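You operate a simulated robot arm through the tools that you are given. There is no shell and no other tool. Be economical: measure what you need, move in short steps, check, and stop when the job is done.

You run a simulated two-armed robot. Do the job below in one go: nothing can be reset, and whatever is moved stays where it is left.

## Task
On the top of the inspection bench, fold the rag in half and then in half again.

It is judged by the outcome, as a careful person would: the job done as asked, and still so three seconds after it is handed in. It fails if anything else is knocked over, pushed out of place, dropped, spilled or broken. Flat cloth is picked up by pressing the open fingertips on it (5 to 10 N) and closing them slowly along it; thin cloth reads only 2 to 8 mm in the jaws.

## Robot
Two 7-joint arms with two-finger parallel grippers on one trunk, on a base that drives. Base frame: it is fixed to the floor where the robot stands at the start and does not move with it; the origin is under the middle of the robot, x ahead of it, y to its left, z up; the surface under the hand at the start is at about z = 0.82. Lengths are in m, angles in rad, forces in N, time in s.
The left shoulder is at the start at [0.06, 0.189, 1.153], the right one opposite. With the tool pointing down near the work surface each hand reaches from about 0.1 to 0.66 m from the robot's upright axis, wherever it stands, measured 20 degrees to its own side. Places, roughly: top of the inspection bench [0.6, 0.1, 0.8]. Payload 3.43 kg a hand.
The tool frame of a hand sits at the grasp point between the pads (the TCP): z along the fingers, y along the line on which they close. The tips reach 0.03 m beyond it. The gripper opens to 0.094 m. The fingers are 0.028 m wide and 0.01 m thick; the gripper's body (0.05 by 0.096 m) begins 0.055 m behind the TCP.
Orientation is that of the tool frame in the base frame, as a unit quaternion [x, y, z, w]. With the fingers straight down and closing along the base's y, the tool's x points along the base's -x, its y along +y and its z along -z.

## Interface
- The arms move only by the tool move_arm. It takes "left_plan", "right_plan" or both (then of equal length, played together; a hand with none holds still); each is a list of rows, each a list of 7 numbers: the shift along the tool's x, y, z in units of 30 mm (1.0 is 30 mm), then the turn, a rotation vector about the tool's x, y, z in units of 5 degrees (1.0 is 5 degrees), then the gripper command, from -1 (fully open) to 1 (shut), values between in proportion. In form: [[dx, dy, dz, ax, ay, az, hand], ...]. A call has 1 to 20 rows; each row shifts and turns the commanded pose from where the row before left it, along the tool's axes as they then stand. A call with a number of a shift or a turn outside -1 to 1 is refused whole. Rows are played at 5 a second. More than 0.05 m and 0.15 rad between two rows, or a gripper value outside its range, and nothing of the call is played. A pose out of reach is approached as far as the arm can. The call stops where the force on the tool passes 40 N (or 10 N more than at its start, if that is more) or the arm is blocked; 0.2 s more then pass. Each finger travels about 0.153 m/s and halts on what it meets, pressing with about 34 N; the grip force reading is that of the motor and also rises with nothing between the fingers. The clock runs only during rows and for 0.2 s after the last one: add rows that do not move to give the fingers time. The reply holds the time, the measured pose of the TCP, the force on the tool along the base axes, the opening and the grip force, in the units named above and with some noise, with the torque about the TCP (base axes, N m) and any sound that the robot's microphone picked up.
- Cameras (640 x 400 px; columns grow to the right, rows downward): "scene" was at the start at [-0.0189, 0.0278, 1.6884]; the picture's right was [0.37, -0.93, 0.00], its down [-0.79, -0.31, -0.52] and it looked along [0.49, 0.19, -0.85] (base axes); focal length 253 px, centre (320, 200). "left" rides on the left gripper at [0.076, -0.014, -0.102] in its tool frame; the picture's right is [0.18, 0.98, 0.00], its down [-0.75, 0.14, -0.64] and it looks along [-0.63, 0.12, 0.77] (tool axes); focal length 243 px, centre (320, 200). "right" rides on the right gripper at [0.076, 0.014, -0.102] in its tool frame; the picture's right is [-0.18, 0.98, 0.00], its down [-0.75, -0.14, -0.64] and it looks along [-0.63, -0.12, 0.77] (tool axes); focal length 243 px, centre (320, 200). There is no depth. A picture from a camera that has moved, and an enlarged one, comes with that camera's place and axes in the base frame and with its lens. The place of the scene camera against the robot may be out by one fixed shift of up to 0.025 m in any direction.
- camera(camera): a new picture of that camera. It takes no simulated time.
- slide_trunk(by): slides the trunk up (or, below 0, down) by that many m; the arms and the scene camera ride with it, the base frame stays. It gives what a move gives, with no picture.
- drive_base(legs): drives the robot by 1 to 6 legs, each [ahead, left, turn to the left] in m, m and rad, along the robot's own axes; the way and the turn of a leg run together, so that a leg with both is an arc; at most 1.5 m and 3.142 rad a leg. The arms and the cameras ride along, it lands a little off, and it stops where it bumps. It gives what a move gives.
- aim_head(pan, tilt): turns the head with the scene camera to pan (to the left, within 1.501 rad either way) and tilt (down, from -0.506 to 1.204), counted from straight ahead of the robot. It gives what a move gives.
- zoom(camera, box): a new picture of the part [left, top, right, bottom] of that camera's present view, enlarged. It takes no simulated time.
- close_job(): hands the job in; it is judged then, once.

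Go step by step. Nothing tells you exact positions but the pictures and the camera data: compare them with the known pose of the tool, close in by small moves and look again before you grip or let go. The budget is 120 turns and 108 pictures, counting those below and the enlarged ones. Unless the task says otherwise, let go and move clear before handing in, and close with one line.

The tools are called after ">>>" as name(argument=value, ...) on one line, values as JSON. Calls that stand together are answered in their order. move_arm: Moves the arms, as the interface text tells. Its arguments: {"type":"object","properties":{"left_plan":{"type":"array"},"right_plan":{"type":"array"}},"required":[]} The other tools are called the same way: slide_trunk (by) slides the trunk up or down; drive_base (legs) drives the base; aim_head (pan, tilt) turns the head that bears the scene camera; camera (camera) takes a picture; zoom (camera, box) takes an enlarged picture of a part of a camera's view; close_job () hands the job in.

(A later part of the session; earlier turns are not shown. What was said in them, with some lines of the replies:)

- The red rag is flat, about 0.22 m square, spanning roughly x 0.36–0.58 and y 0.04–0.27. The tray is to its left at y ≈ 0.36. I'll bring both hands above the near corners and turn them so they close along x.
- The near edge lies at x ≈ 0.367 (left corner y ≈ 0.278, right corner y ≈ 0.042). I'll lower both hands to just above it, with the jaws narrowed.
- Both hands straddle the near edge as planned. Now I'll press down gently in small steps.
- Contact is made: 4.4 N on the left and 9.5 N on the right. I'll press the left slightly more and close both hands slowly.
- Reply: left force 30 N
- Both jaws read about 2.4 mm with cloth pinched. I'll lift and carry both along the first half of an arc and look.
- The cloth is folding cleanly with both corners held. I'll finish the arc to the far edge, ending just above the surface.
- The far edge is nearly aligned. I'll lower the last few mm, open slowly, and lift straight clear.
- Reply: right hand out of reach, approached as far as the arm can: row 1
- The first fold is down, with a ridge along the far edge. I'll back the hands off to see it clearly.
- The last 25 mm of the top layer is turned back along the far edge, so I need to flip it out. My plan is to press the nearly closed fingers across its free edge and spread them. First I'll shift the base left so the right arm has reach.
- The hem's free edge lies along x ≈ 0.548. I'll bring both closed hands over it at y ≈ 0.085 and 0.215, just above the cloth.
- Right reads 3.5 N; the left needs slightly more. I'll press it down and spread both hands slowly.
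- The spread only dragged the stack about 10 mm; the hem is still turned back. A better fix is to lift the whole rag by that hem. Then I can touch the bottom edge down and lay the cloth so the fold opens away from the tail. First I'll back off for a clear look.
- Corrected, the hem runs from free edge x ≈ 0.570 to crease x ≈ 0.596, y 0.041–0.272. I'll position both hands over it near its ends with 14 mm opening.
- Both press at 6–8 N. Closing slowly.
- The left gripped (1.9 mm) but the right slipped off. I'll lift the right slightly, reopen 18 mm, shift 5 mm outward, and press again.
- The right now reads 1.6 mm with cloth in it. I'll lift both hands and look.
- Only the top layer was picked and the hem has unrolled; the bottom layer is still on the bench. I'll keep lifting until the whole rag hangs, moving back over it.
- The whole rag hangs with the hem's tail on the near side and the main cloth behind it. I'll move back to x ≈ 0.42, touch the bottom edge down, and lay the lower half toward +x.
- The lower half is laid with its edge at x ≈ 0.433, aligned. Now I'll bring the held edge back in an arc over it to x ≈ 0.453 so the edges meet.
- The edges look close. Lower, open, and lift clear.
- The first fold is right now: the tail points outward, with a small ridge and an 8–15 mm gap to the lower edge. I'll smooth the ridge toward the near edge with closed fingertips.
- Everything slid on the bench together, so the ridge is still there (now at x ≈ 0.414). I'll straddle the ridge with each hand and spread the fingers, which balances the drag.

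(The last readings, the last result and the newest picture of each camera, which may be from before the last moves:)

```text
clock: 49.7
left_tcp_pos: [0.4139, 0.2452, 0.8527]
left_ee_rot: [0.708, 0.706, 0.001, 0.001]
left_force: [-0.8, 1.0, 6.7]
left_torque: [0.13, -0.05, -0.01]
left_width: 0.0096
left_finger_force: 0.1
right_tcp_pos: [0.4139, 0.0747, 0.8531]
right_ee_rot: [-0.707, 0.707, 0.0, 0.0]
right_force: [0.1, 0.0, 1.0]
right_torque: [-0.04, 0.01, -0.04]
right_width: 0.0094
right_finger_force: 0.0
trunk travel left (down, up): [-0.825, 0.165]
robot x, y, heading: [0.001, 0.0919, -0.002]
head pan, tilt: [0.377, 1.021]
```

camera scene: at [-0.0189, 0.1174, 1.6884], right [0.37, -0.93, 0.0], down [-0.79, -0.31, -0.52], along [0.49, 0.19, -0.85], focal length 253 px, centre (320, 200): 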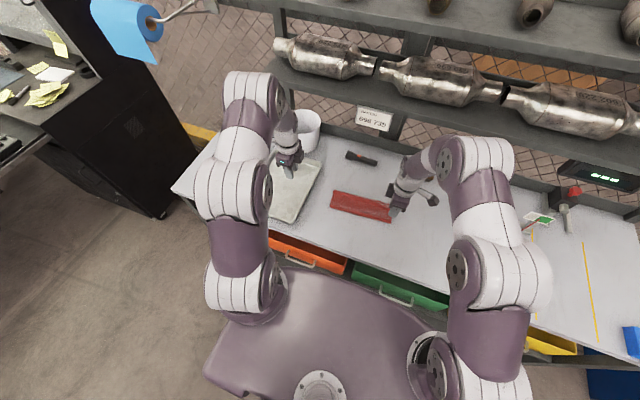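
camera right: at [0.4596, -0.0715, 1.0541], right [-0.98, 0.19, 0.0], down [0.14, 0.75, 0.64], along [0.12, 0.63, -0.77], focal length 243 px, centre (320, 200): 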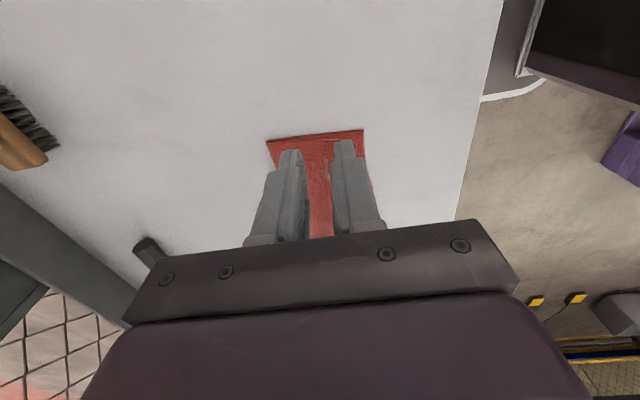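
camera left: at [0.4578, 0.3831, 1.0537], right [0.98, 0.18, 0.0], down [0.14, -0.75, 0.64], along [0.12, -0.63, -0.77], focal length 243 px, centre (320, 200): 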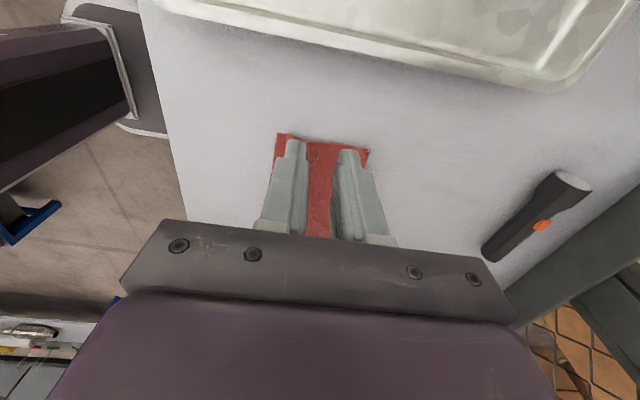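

>>> move_arm(left_plan=[[0, 0, 0, 0, 0, 0, 0.8], [0, 0, 0, 0, 0, 0, 0.7], [0, 0, 0, 0, 0, 0, 0.6], [0, 0, 0, 0, 0, 0, 0.5], [0, 0, 0, 0, 0, 0, 0.4], [0, 0, 0, 0, 0, 0, 0.3], [0, 0, 0, 0, 0, 0, 0.2], [0, 0, 0, 0, 0, 0, 0.2], [0, 0, -0.5, 0, 0, 0, 0.2], [0.5, 0, -1, 0, 0, 0, 0.2], [0.9, 0.5, -1, 0, 0, 0, 0.2]], right_plan=[[0, 0, 0.05, 0, 0, 0, 0.8], [0, 0, 0, 0, 0, 0, 0.7], [0, 0, 0, 0, 0, 0, 0.6], [0, 0, 0, 0, 0, 0, 0.5], [0, 0, 0, 0, 0, 0, 0.4], [0, 0, 0, 0, 0, 0, 0.3], [0, 0, 0, 0, 0, 0, 0.2], [0, 0, 0, 0, 0, 0, 0.2], [0, 0, -0.5, 0, 0, 0, 0.2], [0.5, 0, -1, 0, 0, 0, 0.2], [0.9, -0.5, -1, 0, 0, 0, 0.2]])

>>> zoom(camera="scene", box=[310, 190, 406, 250])

```text
clock: 52.1
left_tcp_pos: [0.4289, 0.2878, 0.9286]
left_ee_rot: [0.707, 0.707, 0.0, -0.001]
left_force: [0.3, 0.2, 0.4]
left_torque: [-0.04, -0.01, 0.04]
left_width: 0.0378
left_finger_force: 0.1
right_tcp_pos: [0.4282, 0.0327, 0.9251]
right_ee_rot: [-0.707, 0.707, 0.001, -0.001]
right_force: [0.2, -0.3, -1.1]
right_torque: [0.0, -0.02, -0.01]
right_width: 0.0376
right_finger_force: 0.0
trunk travel left (down, up): [-0.825, 0.165]
robot x, y, heading: [-0.001, 0.0877, 0.0]
head pan, tilt: [0.377, 1.021]
```

```text
6.67 times, centred on (358, 220) of scene
camera zoom: at [-0.0183, 0.1174, 1.6882], right [0.37, -0.93, 0.0], down [-0.79, -0.31, -0.52], along [0.49, 0.19, -0.85], focal length 1685 px, centre (67, 67)
```

zoom: 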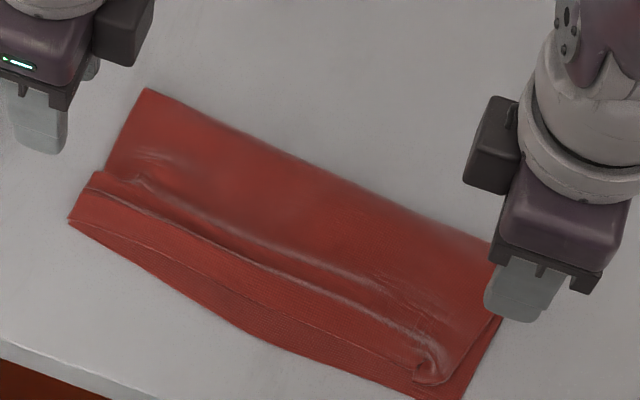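

The first fold is now neat: edges meet with a low pleat. Next is the second fold. I'll turn the left hand to close along the strip's length, over its left end (x ≈ 0.455, y ≈ 0.25), and clear the right hand.

>>> move_arm(left_plan=[[-0.7, 0.445, 0, 0, 0, 0, 0.1], [-0.7, 0.445, 0, 0, 0, 0, 0.1], [0, 0, 0, 0, 0, -1, 0.1], [0, 0, 0, 0, 0, -1, 0.1], [0, 0, 0, 0, 0, -1, 0.1], [0, 0, 0, 0, 0, -1, 0.1], [0, 0, 0, 0, 0, -1, 0.1], [0, 0, 0, 0, 0, -1, 0.1], [0, 0, 0, 0, 0, -1, 0.1], [0, 0, 0, 0, 0, -1, 0.1], [0, 0, 0, 0, 0, -1, 0.1], [0, 0, 0, 0, 0, -1, 0.1], [0, 0, 0, 0, 0, -1, 0.1], [0, 0, 0, 0, 0, -1, 0.1], [0, 0, 0, 0, 0, -1, 0.1], [0, 0, 0, 0, 0, -1, 0.1], [0, 0, 0, 0, 0, -1, 0.1], [0, 0, 0, 0, 0, -1, 0.1], [0, 0, 0, 0, 0, -0.6, 0.1]], right_plan=[[0.8, 0, -0.8, 0, 0, 0, 0.2], [0.8, 0, -0.8, 0, 0, 0, 0.2], [0.8, 0, -0.5, 0, 0, 0, 0.2], [0.8, 0, 0, 0, 0, 0, 0.2], [0.8, 0, 0, 0, 0, 0, 0.2], [0, 0, 0, 0, 0, 0, 0.2], [0, 0, 0, 0, 0, 0, 0.2], [0, 0, 0, 0, 0, 0, 0.2], [0, 0, 0, 0, 0, 0, 0.2], [0, 0, 0, 0, 0, 0, 0.2], [0, 0, 0, 0, 0, 0, 0.2], [0, 0, 0, 0, 0, 0, 0.2], [0, 0, 0, 0, 0, 0, 0.2], [0, 0, 0, 0, 0, 0, 0.2], [0, 0, 0, 0, 0, 0, 0.2], [0, 0, 0, 0, 0, 0, 0.2], [0, 0, 0, 0, 0, 0, 0.2], [0, 0, 0, 0, 0, 0, 0.2], [0, 0, 0, 0, 0, 0, 0.2]])

>>> camera(camera="left")

>>> zoom(camera="scene", box=[310, 180, 422, 250])

```text
clock: 56.1
left_tcp_pos: [0.4558, 0.2445, 0.928]
left_ee_rot: [0.061, 0.998, 0.0, 0.0]
left_force: [1.0, 0.2, 0.4]
left_torque: [-0.01, 0.01, -0.01]
left_width: 0.0422
left_finger_force: 0.0
right_tcp_pos: [0.4283, -0.0863, 0.9893]
right_ee_rot: [-0.706, 0.708, 0.0, 0.0]
right_force: [-0.8, -0.5, 0.2]
right_torque: [0.02, 0.0, -0.03]
right_width: 0.0376
right_finger_force: 0.1
trunk travel left (down, up): [-0.825, 0.165]
robot x, y, heading: [0.0013, 0.0883, 0.0]
head pan, tilt: [0.377, 1.021]
```

```text
42 pictures are left
camera left: at [0.3783, 0.2404, 1.0299], right [-0.06, 1.0, 0.0], down [0.77, 0.05, 0.64], along [0.64, 0.04, -0.77], focal length 243 px, centre (320, 200)
```

left: 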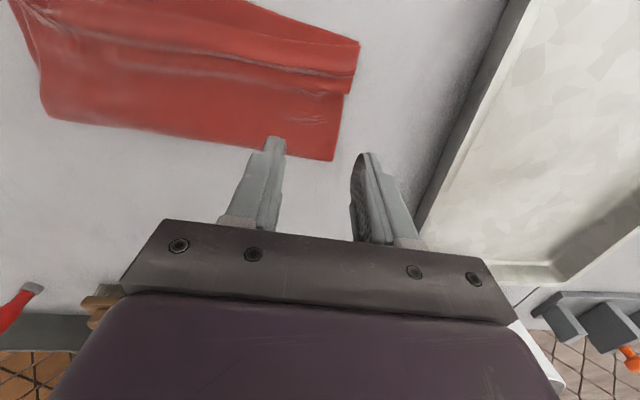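

```text
5.71 times, centred on (366, 215) of scene
camera zoom: at [-0.0188, 0.1176, 1.6884], right [0.37, -0.93, 0.0], down [-0.79, -0.31, -0.52], along [0.49, 0.19, -0.85], focal length 1444 px, centre (57, 114)
```

zoom: 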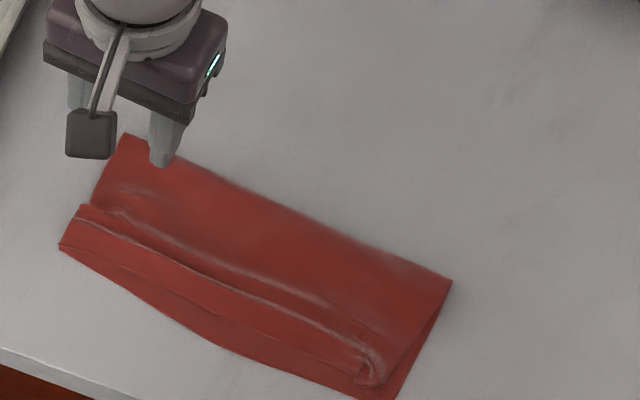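

>>> move_arm(left_plan=[[0, -0.13, 0.6, 0, 0, 0, 0.34], [0, 0, 0.6, 0, 0, 0, 0.34], [0, 0, 0.6, 0, 0, 0, 0.34], [0, 0, 0.55, 0, 0, 0, 0.34], [0, 0, 0.1, 0, 0, 0, 0.34], [0, 0, 0, 0, 0, 0, 0.34]])

>>> camera(camera="left")

```text
clock: 57.5
left_tcp_pos: [0.4551, 0.2419, 0.8536]
left_ee_rot: [0.062, 0.998, 0.0, 0.0]
left_force: [0.8, 0.0, 0.6]
left_torque: [0.0, -0.03, -0.02]
left_width: 0.0312
left_finger_force: 0.0
right_tcp_pos: [0.4294, -0.0871, 0.9887]
right_ee_rot: [0.707, -0.707, 0.0, 0.0]
right_force: [-0.3, -0.2, 0.9]
right_torque: [0.0, 0.03, 0.01]
right_width: 0.0375
right_finger_force: 0.0
trunk travel left (down, up): [-0.825, 0.165]
robot x, y, heading: [-0.0003, 0.0897, 0.003]
head pan, tilt: [0.377, 1.021]
```

```text
40 pictures are left
camera left: at [0.3782, 0.237, 0.9563], right [-0.06, 1.0, 0.0], down [0.77, 0.05, 0.64], along [0.64, 0.04, -0.77], focal length 243 px, centre (320, 200)
```

left: 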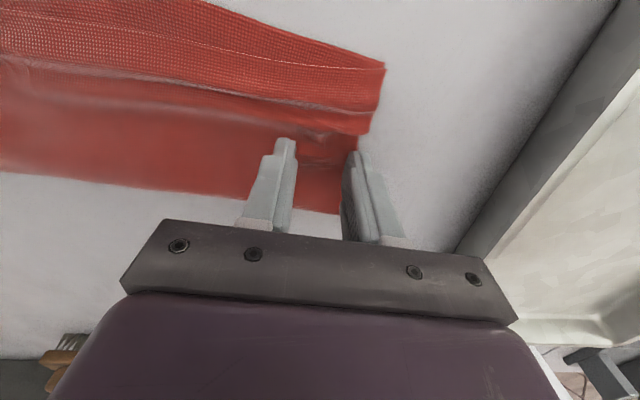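

>>> move_arm(left_plan=[[0, 0, -0.15, 0, 0, 0, 0.34], [0, -0.2, 0, 0, 0, 0, 0.34], [0, 0, 0.15, 0, 0, 0, 0.34], [0, 0, 0.1, 0, 0, 0, 0.34], [0, 0, 0, 0, 0, 0, 0.34]])

```text
clock: 58.7
left_tcp_pos: [0.4545, 0.236, 0.8521]
left_ee_rot: [0.062, 0.998, 0.0, 0.0]
left_force: [-0.5, 0.4, 11.2]
left_torque: [0.19, -0.01, -0.01]
left_width: 0.0308
left_finger_force: 0.0
right_tcp_pos: [0.4272, -0.0879, 0.9898]
right_ee_rot: [-0.706, 0.708, 0.0, 0.0]
right_force: [0.1, 0.1, -0.6]
right_torque: [0.01, 0.01, 0.0]
right_width: 0.0377
right_finger_force: 0.1
trunk travel left (down, up): [-0.825, 0.165]
robot x, y, heading: [-0.0006, 0.0914, -0.002]
head pan, tilt: [0.377, 1.021]
```

Pressing at about 11 N. Closing slowly.

>>> move_arm(left_plan=[[0, 0, 0, 0, 0, 0, 0.4], [0, 0, 0, 0, 0, 0, 0.46], [0, 0, 0, 0, 0, 0, 0.52], [0, 0, 0, 0, 0, 0, 0.58], [0, 0, 0, 0, 0, 0, 0.64], [0, 0, 0, 0, 0, 0, 0.7], [0, 0, 0, 0, 0, 0, 0.76], [0, 0, 0, 0, 0, 0, 0.82], [0, 0, 0, 0, 0, 0, 0.88], [0, 0, 0, 0, 0, 0, 0.94], [0, 0, 0, 0, 0, 0, 1], [0, 0, 0, 0, 0, 0, 1]])

>>> camera(camera="left")

>>> zoom(camera="scene", box=[310, 180, 422, 250])

```text
clock: 61.3
left_tcp_pos: [0.4523, 0.2354, 0.852]
left_ee_rot: [0.062, 0.998, 0.0, 0.001]
left_force: [-0.3, 1.9, 19.4]
left_torque: [0.2, 0.05, 0.02]
left_width: 0.003
left_finger_force: 33.9
right_tcp_pos: [0.4285, -0.0877, 0.9903]
right_ee_rot: [-0.706, 0.708, -0.001, 0.001]
right_force: [0.5, 0.6, 0.2]
right_torque: [0.02, 0.0, 0.02]
right_width: 0.0377
right_finger_force: 0.1
trunk travel left (down, up): [-0.825, 0.165]
robot x, y, heading: [-0.0069, 0.0847, -0.003]
head pan, tilt: [0.377, 1.021]
```

```text
39 pictures are left
camera left: at [0.3761, 0.2308, 0.9543], right [-0.06, 1.0, 0.0], down [0.76, 0.05, 0.64], along [0.64, 0.04, -0.77], focal length 243 px, centre (320, 200)
```

left: 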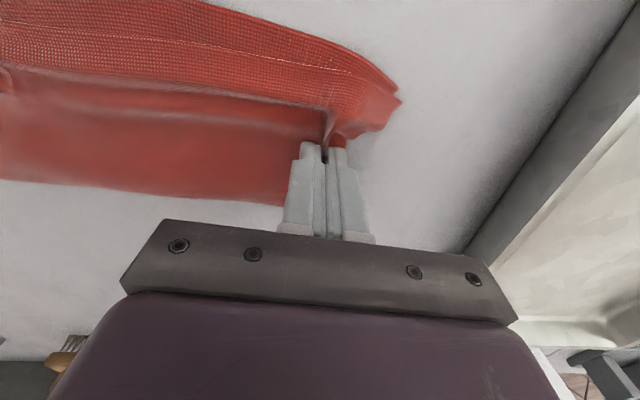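

```text
5.71 times, centred on (366, 215) of scene
camera zoom: at [-0.0211, 0.1171, 1.6885], right [0.37, -0.93, 0.0], down [-0.79, -0.31, -0.52], along [0.49, 0.19, -0.85], focal length 1444 px, centre (57, 114)
```

zoom: 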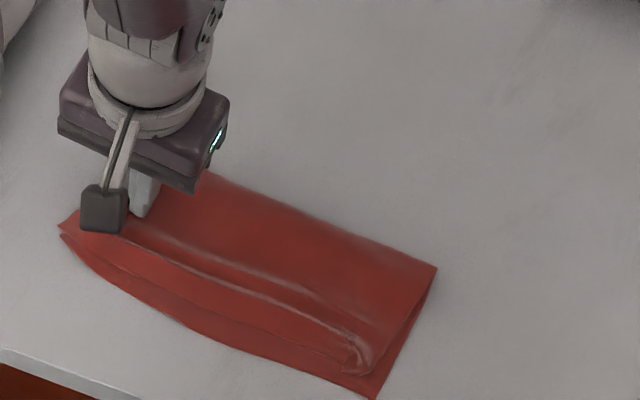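

The jaws read 3.0 mm. I'll lift a few cm to check whether both layers came.

>>> move_arm(left_plan=[[0, 0, -0.5, 0, 0, 0, 1], [0, 0, -0.7, 0, 0, 0, 1], [0, 0, -0.7, 0, 0, 0, 1], [0, 0, 0, 0, 0, 0, 1]])

>>> camera(camera="left")

>>> zoom(camera="scene", box=[310, 180, 422, 250])

```text
clock: 62.3
left_tcp_pos: [0.4537, 0.2367, 0.9076]
left_ee_rot: [0.062, 0.998, 0.0, 0.001]
left_force: [0.9, -0.4, -0.9]
left_torque: [-0.01, 0.01, 0.0]
left_width: 0.0028
left_finger_force: 34.1
right_tcp_pos: [0.4293, -0.0856, 0.9893]
right_ee_rot: [-0.707, 0.708, 0.0, 0.0]
right_force: [0.6, 0.1, -0.1]
right_torque: [0.01, -0.01, 0.03]
right_width: 0.0376
right_finger_force: 0.1
trunk travel left (down, up): [-0.825, 0.165]
robot x, y, heading: [-0.0022, 0.0894, 0.002]
head pan, tilt: [0.377, 1.021]
```

```text
37 pictures are left
camera left: at [0.3772, 0.2314, 1.0106], right [-0.06, 1.0, 0.0], down [0.77, 0.05, 0.64], along [0.64, 0.04, -0.77], focal length 243 px, centre (320, 200)
```

left: 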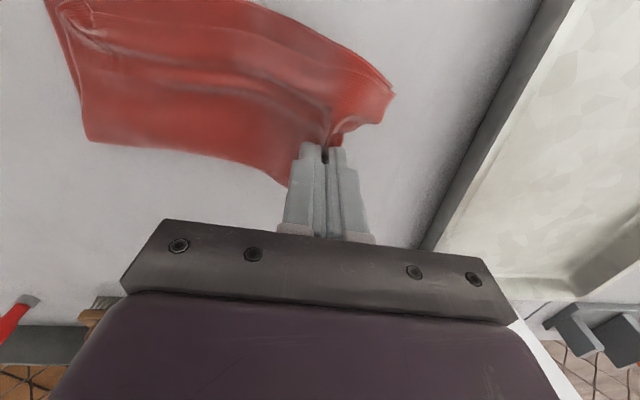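

```text
5.71 times, centred on (366, 215) of scene
camera zoom: at [-0.0185, 0.1176, 1.6884], right [0.37, -0.93, 0.0], down [-0.79, -0.31, -0.52], along [0.49, 0.19, -0.85], focal length 1444 px, centre (57, 114)
```

zoom: 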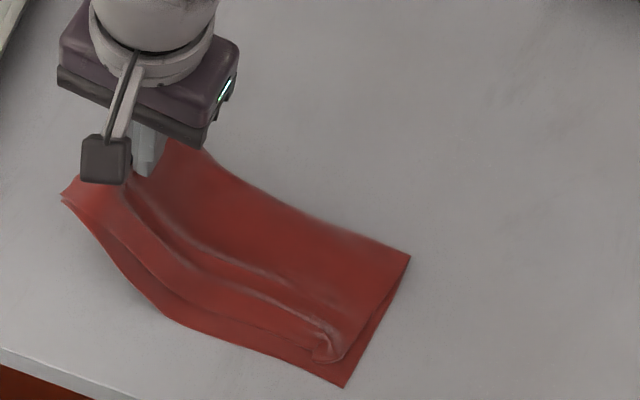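

Both layers are lifted together. I'll raise the strip until it hangs free.

>>> move_arm(left_plan=[[0, -0.4, -0.8, 0, 0, 0, 1], [0, -0.5, -0.8, 0, 0, 0, 1], [0, -0.5, -0.8, 0, 0, 0, 1], [0, -0.5, -0.8, 0, 0, 0, 1], [0, -0.5, -0.8, 0, 0, 0, 1], [0, -0.4, -0.8, 0, 0, 0, 1], [0, 0, -0.8, 0, 0, 0, 1], [0, 0, -0.4, 0, 0, 0, 1], [0, 0, 0, 0, 0, 0, 1], [0, 0, 0, 0, 0, 0, 1]])

>>> camera(camera="left")

>>> zoom(camera="scene", box=[290, 150, 450, 250])

>>> camera(camera="right")

```text
clock: 64.5
left_tcp_pos: [0.4442, 0.1525, 1.0886]
left_ee_rot: [0.062, 0.998, 0.0, -0.001]
left_force: [0.7, -0.4, 0.2]
left_torque: [0.02, -0.03, 0.02]
left_width: 0.0028
left_finger_force: 34.3
right_tcp_pos: [0.429, -0.0865, 0.9893]
right_ee_rot: [-0.706, 0.708, 0.0, 0.0]
right_force: [0.8, 0.4, -0.4]
right_torque: [-0.02, 0.01, 0.03]
right_width: 0.0379
right_finger_force: 0.1
trunk travel left (down, up): [-0.825, 0.165]
robot x, y, heading: [-0.0006, 0.0925, -0.006]
head pan, tilt: [0.377, 1.021]
```

```text
35 pictures are left
camera left: at [0.367, 0.148, 1.1905], right [-0.06, 1.0, 0.0], down [0.77, 0.05, 0.64], along [0.64, 0.04, -0.77], focal length 243 px, centre (320, 200)
```

left: 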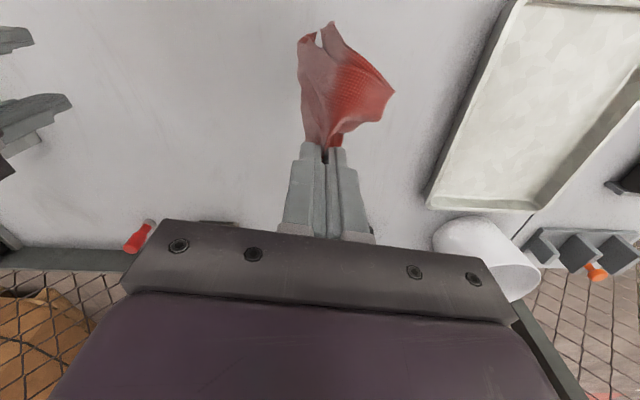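

```text
4.00 times, centred on (370, 200) of scene
camera zoom: at [-0.0189, 0.1177, 1.6884], right [0.37, -0.93, 0.0], down [-0.79, -0.31, -0.52], along [0.49, 0.19, -0.85], focal length 1011 px, centre (120, 200)
```

zoom: 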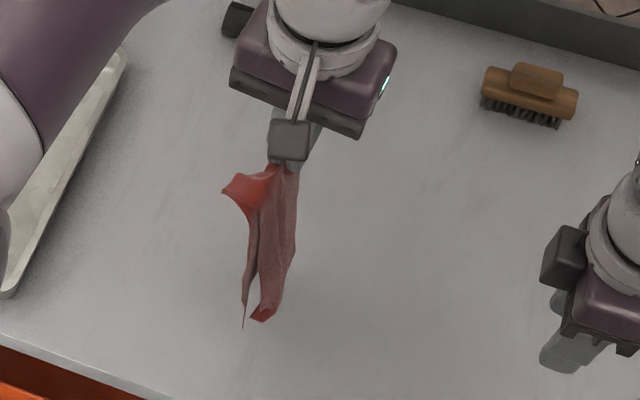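

```text
33 pictures are left
camera right: at [0.4156, -0.1628, 1.0913], right [-0.98, 0.19, 0.0], down [0.14, 0.75, 0.64], along [0.12, 0.63, -0.77], focal length 243 px, centre (320, 200)
```

right: 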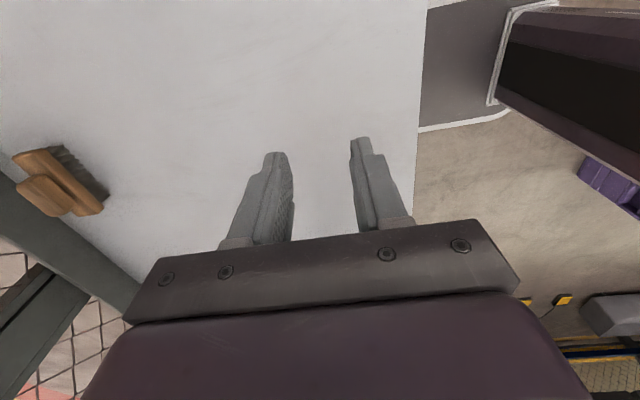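

The strip hangs from the left hand. I'll shift to y ≈ 0.225, touch the bottom end down, and lay the lower half toward −y.

>>> move_arm(left_plan=[[0, 0.6, 0, 0, 0, 0, 1], [0, 0.6, 0, 0, 0, 0, 1], [0, 0.6, 0, 0, 0, 0, 1], [0, 0.6, 0, 0, 0, 0, 1], [0, 0, 0, 0, 0, 0, 1], [0, 0, 0, 0, 0, 0, 1], [0, 0, 0, 0, 0, 0, 1], [0, 0, 0.5, 0, 0, 0, 1], [0, 0, 0.5, 0, 0, 0, 1], [0, 0, 0, 0, 0, 0, 1]])

>>> camera(camera="left")

>>> zoom(camera="scene", box=[270, 150, 430, 250])

```text
clock: 66.7
left_tcp_pos: [0.4525, 0.2243, 1.0588]
left_ee_rot: [0.062, 0.998, 0.0, -0.001]
left_force: [-0.1, -0.7, -0.4]
left_torque: [0.03, 0.02, -0.01]
left_width: 0.0025
left_finger_force: 34.0
right_tcp_pos: [0.4287, -0.0858, 0.9885]
right_ee_rot: [-0.706, 0.708, 0.0, 0.0]
right_force: [-0.5, -0.2, 0.4]
right_torque: [-0.01, 0.02, -0.01]
right_width: 0.0374
right_finger_force: 0.0
trunk travel left (down, up): [-0.825, 0.165]
robot x, y, heading: [-0.0009, 0.089, 0.002]
head pan, tilt: [0.377, 1.021]
```

```text
32 pictures are left
camera left: at [0.3755, 0.2191, 1.1609], right [-0.06, 1.0, 0.0], down [0.77, 0.05, 0.64], along [0.64, 0.04, -0.77], focal length 243 px, centre (320, 200)
```

left: 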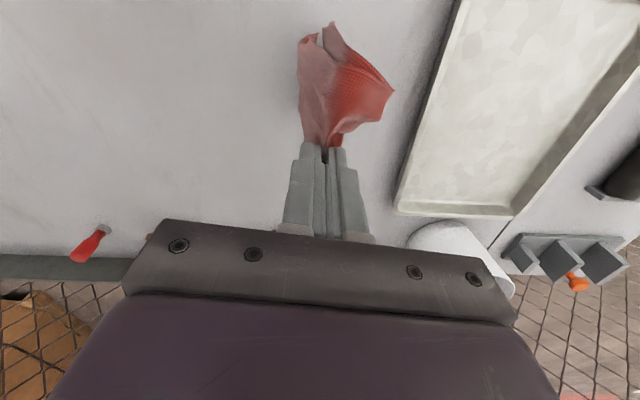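

```text
4.00 times, centred on (350, 200) of scene
camera zoom: at [-0.0192, 0.1175, 1.6884], right [0.37, -0.93, 0.0], down [-0.79, -0.31, -0.52], along [0.49, 0.19, -0.85], focal length 1011 px, centre (200, 200)
```

zoom: 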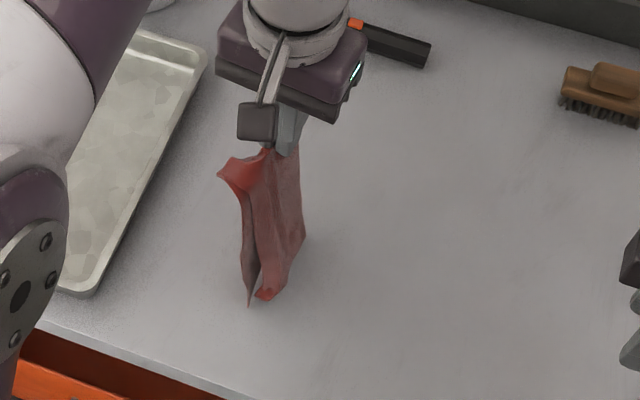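

>>> move_arm(left_plan=[[0, 0, 0.4, 0, 0, 0, 1], [0, -0.6, 0.35, 0, 0, 0, 1], [0, -0.75, 0.4, 0, 0, 0, 1], [0, -0.7, 0.5, 0, 0, 0, 1], [0, -0.65, 0.6, 0, 0, 0, 1], [0, -0.55, 0.7, 0, 0, 0, 1], [0, -0.5, 0.75, 0, 0, 0, 1], [0, 0, 0, 0, 0, 0, 1]])

>>> camera(camera="left")

>>> zoom(camera="scene", box=[270, 150, 430, 250])

```text
clock: 68.5
left_tcp_pos: [0.4386, 0.1122, 0.9476]
left_ee_rot: [0.062, 0.998, -0.001, -0.001]
left_force: [0.2, 0.2, -0.2]
left_torque: [0.03, 0.01, 0.03]
left_width: 0.0029
left_finger_force: 34.0
right_tcp_pos: [0.4289, -0.0869, 0.9895]
right_ee_rot: [0.707, -0.707, 0.0, 0.0]
right_force: [0.5, 0.1, -0.5]
right_torque: [-0.01, 0.04, 0.0]
right_width: 0.0377
right_finger_force: 0.1
trunk travel left (down, up): [-0.825, 0.165]
robot x, y, heading: [0.0017, 0.089, -0.006]
head pan, tilt: [0.377, 1.021]
```

```text
30 pictures are left
camera left: at [0.3622, 0.1069, 1.0494], right [-0.06, 1.0, 0.0], down [0.77, 0.05, 0.64], along [0.64, 0.04, -0.77], focal length 243 px, centre (320, 200)
```

left: 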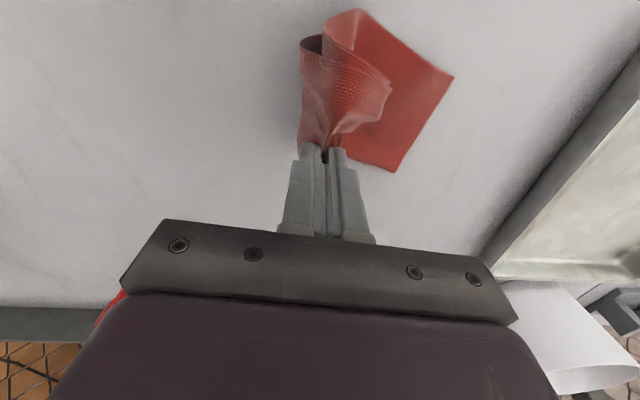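

```text
4.00 times, centred on (350, 200) of scene
camera zoom: at [-0.0192, 0.1178, 1.6884], right [0.37, -0.93, 0.0], down [-0.79, -0.31, -0.52], along [0.49, 0.19, -0.85], focal length 1011 px, centre (200, 200)
```

zoom: 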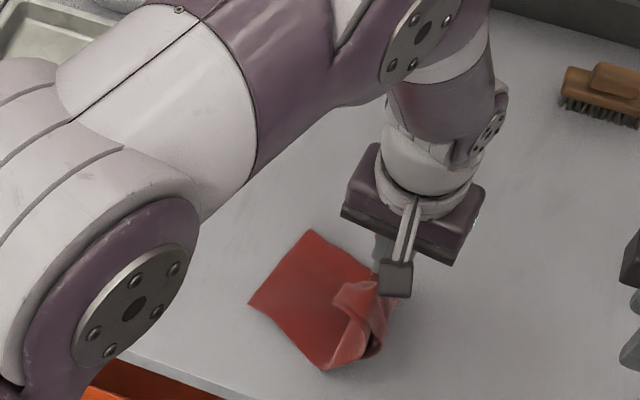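

The lower half is laid cleanly; its end edge runs from (0.407, 0.223) to (0.503, 0.193), tilted about 17°. I'll turn the hand 10° to match and arc the held end back over it.

>>> move_arm(left_plan=[[0, 0, 0, 0, 0, 1, 1], [0, 0, 0, 0, 0, 1, 1], [0.045, 0.55, 0.1, 0, 0, 0, 1], [0.045, 0.65, 0.3, 0, 0, 0, 1], [0.045, 0.55, 0.5, 0, 0, 0, 1], [0.045, 0.4, 0.65, 0, 0, 0, 1], [0.045, 0.3, 0.7, 0, 0, 0, 1], [0.045, 0.15, 0.4, 0, 0, 0, 1], [0, 0, 0, 0, 0, 0, 1]])

>>> camera(camera="left")

>>> zoom(camera="scene", box=[270, 150, 430, 250])

```text
clock: 70.5
left_tcp_pos: [0.4551, 0.1884, 0.8672]
left_ee_rot: [0.148, 0.989, 0.0, 0.001]
left_force: [-0.7, -0.3, 0.3]
left_torque: [0.02, 0.01, 0.02]
left_width: 0.0029
left_finger_force: 34.5
right_tcp_pos: [0.4296, -0.0869, 0.9883]
right_ee_rot: [-0.706, 0.708, 0.0, -0.001]
right_force: [0.6, 0.0, -0.6]
right_torque: [-0.02, -0.01, -0.02]
right_width: 0.0375
right_finger_force: 0.0
trunk travel left (down, up): [-0.825, 0.165]
robot x, y, heading: [-0.002, 0.0897, -0.001]
head pan, tilt: [0.377, 1.021]
```

```text
28 pictures are left
camera left: at [0.3773, 0.1979, 0.9697], right [0.11, 0.99, 0.0], down [0.76, -0.09, 0.64], along [0.64, -0.07, -0.77], focal length 243 px, centre (320, 200)
```

left: 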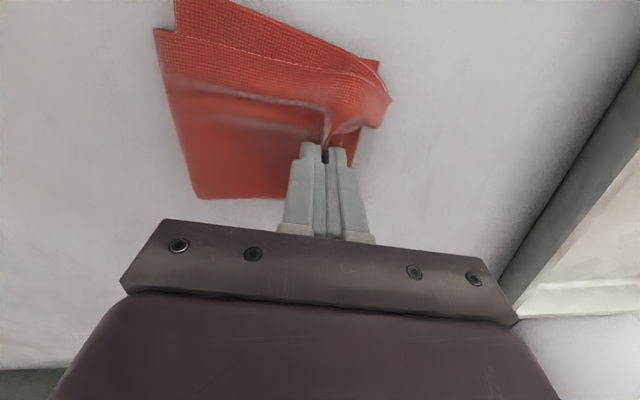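

```text
4.00 times, centred on (350, 200) of scene
camera zoom: at [-0.0189, 0.1175, 1.6884], right [0.37, -0.93, 0.0], down [-0.79, -0.31, -0.52], along [0.49, 0.19, -0.85], focal length 1011 px, centre (200, 200)
```

zoom: 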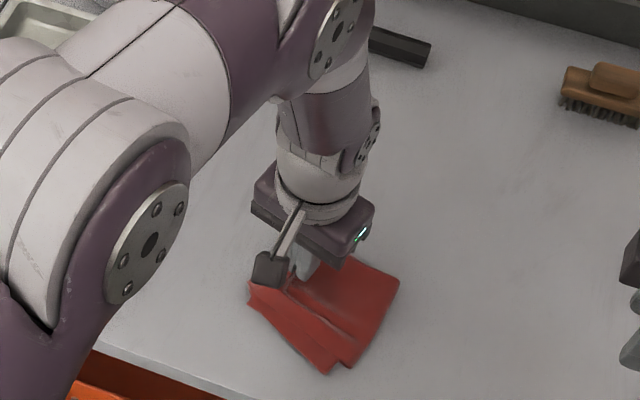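

An excellent result: a nearly square packet. Lower, release slowly, and lift clear.

>>> move_arm(left_plan=[[0, 0, 0.25, 0, 0, 0, 1], [0, 0, 0.1, 0, 0, 0, 1], [0, 0, 0, 0, 0, 0, 0.9], [0, 0, 0, 0, 0, 0, 0.8], [0, 0, 0, 0, 0, 0, 0.7], [0, 0, 0, 0, 0, 0, 0.6], [0, 0, -0.4, 0, 0, 0, 0.6], [0, 0, -0.8, 0, 0, 0, 0.6], [0, 0, -1, 0, 0, 0, 0.6], [0, 0.8, -1, 0, 0, 0, 0.6], [0, 1, -0.5, 0, 0, 0, 0.6], [0, 1, 0, 0, 0, 0, 0.6]])

>>> camera(camera="left")

>>> zoom(camera="scene", box=[310, 190, 406, 250])

```text
clock: 73.1
left_tcp_pos: [0.4792, 0.269, 0.9676]
left_ee_rot: [0.149, 0.989, 0.0, 0.0]
left_force: [0.4, 1.0, 0.6]
left_torque: [-0.01, 0.02, -0.03]
left_width: 0.0185
left_finger_force: 0.1
right_tcp_pos: [0.4283, -0.0873, 0.9879]
right_ee_rot: [-0.707, 0.707, 0.001, 0.0]
right_force: [0.1, -0.4, -0.6]
right_torque: [0.0, 0.02, -0.01]
right_width: 0.0376
right_finger_force: 0.1
trunk travel left (down, up): [-0.825, 0.165]
robot x, y, heading: [-0.0014, 0.0892, 0.001]
head pan, tilt: [0.377, 1.021]
```

```text
26 pictures are left
camera left: at [0.4029, 0.2781, 1.0702], right [0.11, 0.99, 0.0], down [0.76, -0.09, 0.64], along [0.64, -0.07, -0.77], focal length 243 px, centre (320, 200)
```

left: 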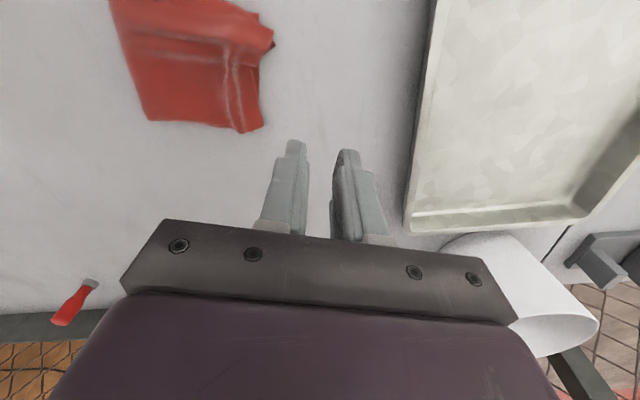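

```text
6.67 times, centred on (358, 220) of scene
camera zoom: at [-0.0183, 0.1186, 1.6884], right [0.37, -0.93, 0.0], down [-0.79, -0.31, -0.52], along [0.49, 0.19, -0.85], focal length 1685 px, centre (67, 67)
```

zoom: 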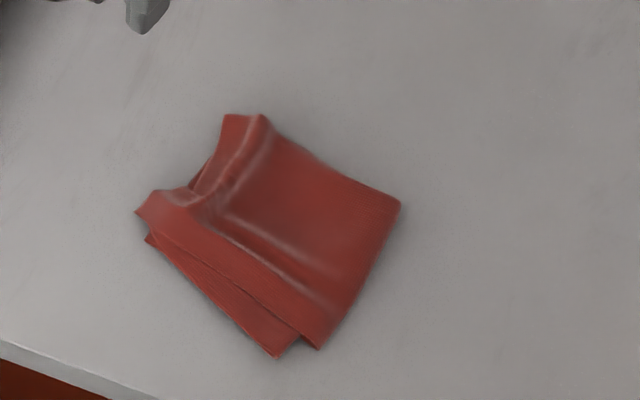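

The rag is folded in quarters with a small raised ridge where it was gripped. I'll flatten it with one gentle straddle-and-spread.

>>> move_arm(left_plan=[[0, -0.9, 0, 0, 0, 0, 0.7], [0, -0.9, 0.4, 0, 0, 0, 0.7], [0, -0.9, 0.8, 0, 0, 0, 0.7], [0, -0.1, 0.9, 0, 0, 0, 0.7], [0, 0, 0.9, 0, 0, 0, 0.7], [0, 0, 0.25, 0, 0, 0, 0.7], [0, 0, 0, 0, 0, 0, 0.7]])

>>> zoom(camera="left", box=[160, 40, 480, 240])

```text
clock: 74.7
left_tcp_pos: [0.4544, 0.1889, 0.8692]
left_ee_rot: [0.148, 0.989, 0.0, 0.0]
left_force: [0.3, 0.1, 0.3]
left_torque: [0.03, 0.0, 0.0]
left_width: 0.0141
left_finger_force: 0.1
right_tcp_pos: [0.4301, -0.087, 0.9888]
right_ee_rot: [-0.706, 0.708, 0.0, 0.001]
right_force: [0.4, -0.5, 0.5]
right_torque: [-0.01, 0.03, 0.03]
right_width: 0.0377
right_finger_force: 0.1
trunk travel left (down, up): [-0.825, 0.165]
robot x, y, heading: [0.0015, 0.0903, -0.005]
head pan, tilt: [0.377, 1.021]
```

```text
2.00 times, centred on (320, 140) of left
camera zoom: at [0.3776, 0.1976, 0.9723], right [0.11, 0.99, 0.0], down [0.76, -0.09, 0.64], along [0.64, -0.07, -0.77], focal length 485 px, centre (320, 320)
```

zoom: 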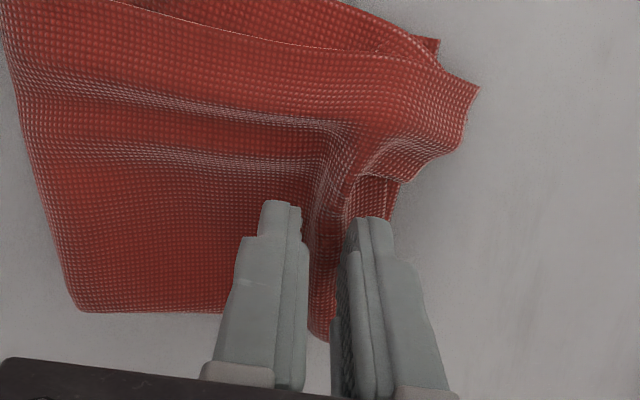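

>>> move_arm(left_plan=[[0, 0, 0.15, 0, 0, 0, 0.7], [0, 0, 0.15, 0, 0, 0, 0.7], [0, 0, 0.1, 0, 0, 0, 0.7], [0, 0, 0, 0, 0, 0, 0.7]])

```text
clock: 75.7
left_tcp_pos: [0.454, 0.1889, 0.858]
left_ee_rot: [0.149, 0.989, 0.0, 0.0]
left_force: [-0.7, 0.0, -0.1]
left_torque: [-0.01, 0.0, -0.02]
left_width: 0.014
left_finger_force: 0.1
right_tcp_pos: [0.4291, -0.0864, 0.9889]
right_ee_rot: [-0.706, 0.708, 0.0, 0.001]
right_force: [0.0, 0.4, -0.2]
right_torque: [0.01, 0.01, -0.01]
right_width: 0.0377
right_finger_force: 0.0
trunk travel left (down, up): [-0.825, 0.165]
robot x, y, heading: [0.0015, 0.0904, 0.0]
head pan, tilt: [0.377, 1.021]
```

>>> move_arm(left_plan=[[0, 0, 0.08, 0, 0, 0, 0.7], [0, 0, 0.07, 0, 0, 0, 0.7], [0, 0, 0, 0, 0, 0, 0.7]])

```text
clock: 76.5
left_tcp_pos: [0.4539, 0.1891, 0.8544]
left_ee_rot: [0.149, 0.989, 0.0, 0.001]
left_force: [1.2, -0.3, 4.8]
left_torque: [0.01, -0.03, 0.03]
left_width: 0.0144
left_finger_force: 0.1
right_tcp_pos: [0.4292, -0.0867, 0.9889]
right_ee_rot: [-0.706, 0.708, 0.0, 0.0]
right_force: [-0.1, -0.1, 0.2]
right_torque: [-0.04, 0.02, -0.02]
right_width: 0.0377
right_finger_force: 0.0
trunk travel left (down, up): [-0.825, 0.165]
robot x, y, heading: [0.0013, 0.0865, -0.005]
head pan, tilt: [0.377, 1.021]
```

Contact is 4.8 N. Spread slowly, lift, and move clear.

>>> move_arm(left_plan=[[0, 0, 0, 0, 0, 0, 0.62], [0, 0, 0, 0, 0, 0, 0.54], [0, 0, 0, 0, 0, 0, 0.46], [0, 0, 0, 0, 0, 0, 0.38], [0, 0, 0, 0, 0, 0, 0.3], [0, 0, 0, 0, 0, 0, 0.3], [0, 0, -0.4, 0, 0, 0, 0.3], [0, 0, -0.8, 0, 0, 0, 0.3], [0, 0, -1, 0, 0, 0, 0.3], [0, 0.8, -1, 0, 0, 0, 0.3], [0, 1, -0.5, 0, 0, 0, 0.3], [0, 1, 0, 0, 0, 0, 0.3]])

>>> zoom(camera="scene", box=[310, 190, 406, 250])

>>> camera(camera="scene")

>>> zoom(camera="left", box=[80, 0, 320, 150])

```text
clock: 79.1
left_tcp_pos: [0.4806, 0.2722, 0.9657]
left_ee_rot: [0.149, 0.989, 0.0, 0.0]
left_force: [-0.4, 0.7, 0.9]
left_torque: [0.01, -0.01, -0.01]
left_width: 0.0327
left_finger_force: 0.1
right_tcp_pos: [0.4293, -0.086, 0.9884]
right_ee_rot: [-0.706, 0.708, 0.0, -0.001]
right_force: [0.5, -0.3, 0.3]
right_torque: [-0.02, 0.0, 0.01]
right_width: 0.0377
right_finger_force: 0.1
trunk travel left (down, up): [-0.825, 0.165]
robot x, y, heading: [0.0011, 0.0902, 0.002]
head pan, tilt: [0.377, 1.021]
```

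```text
6.67 times, centred on (358, 220) of scene
camera zoom: at [-0.0183, 0.1187, 1.6884], right [0.37, -0.93, 0.0], down [-0.79, -0.31, -0.52], along [0.49, 0.19, -0.85], focal length 1685 px, centre (67, 67)
```

zoom: 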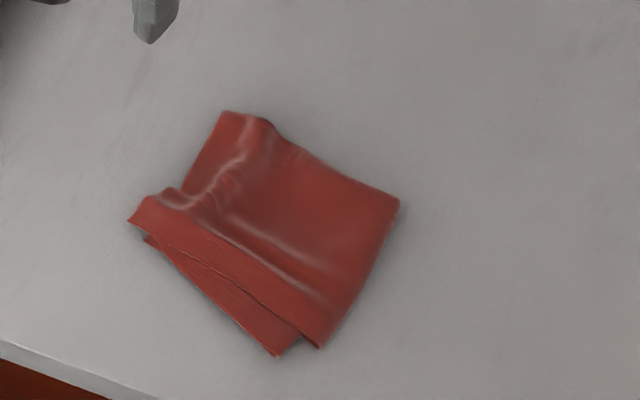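

```text
22 pictures are left
camera scene: at [-0.0183, 0.1187, 1.6884], right [0.37, -0.93, 0.0], down [-0.79, -0.31, -0.52], along [0.49, 0.19, -0.85], focal length 253 px, centre (320, 200)
```

scene: 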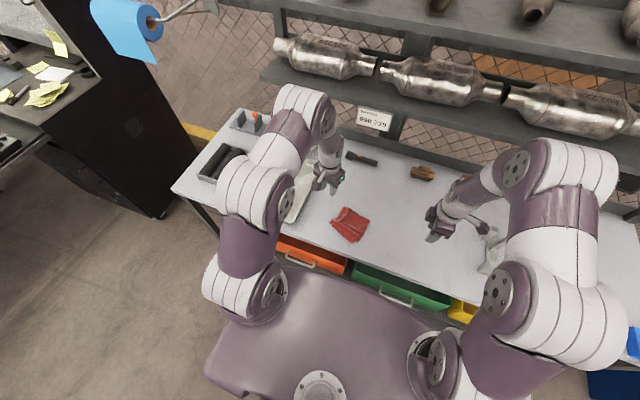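

```text
2.67 times, centred on (200, 75) of left
camera zoom: at [0.4027, 0.2796, 1.0673], right [0.11, 0.99, 0.0], down [0.76, -0.09, 0.64], along [0.64, -0.07, -0.77], focal length 647 px, centre (640, 533)
```

zoom: 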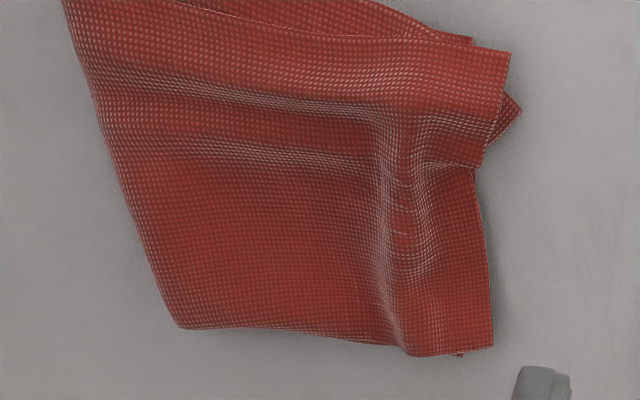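

The rag is in a quarter-size packet with its edges within about a centimetre, both hands are clear, and nothing else has moved. I'm handing it in.

>>> close_job()

```text
The job is handed in.
```

I folded the rag in half and then in half again on the inspection bench; it lies as a quarter-size packet with edges within about a centimetre and small pleats left where I gripped it.
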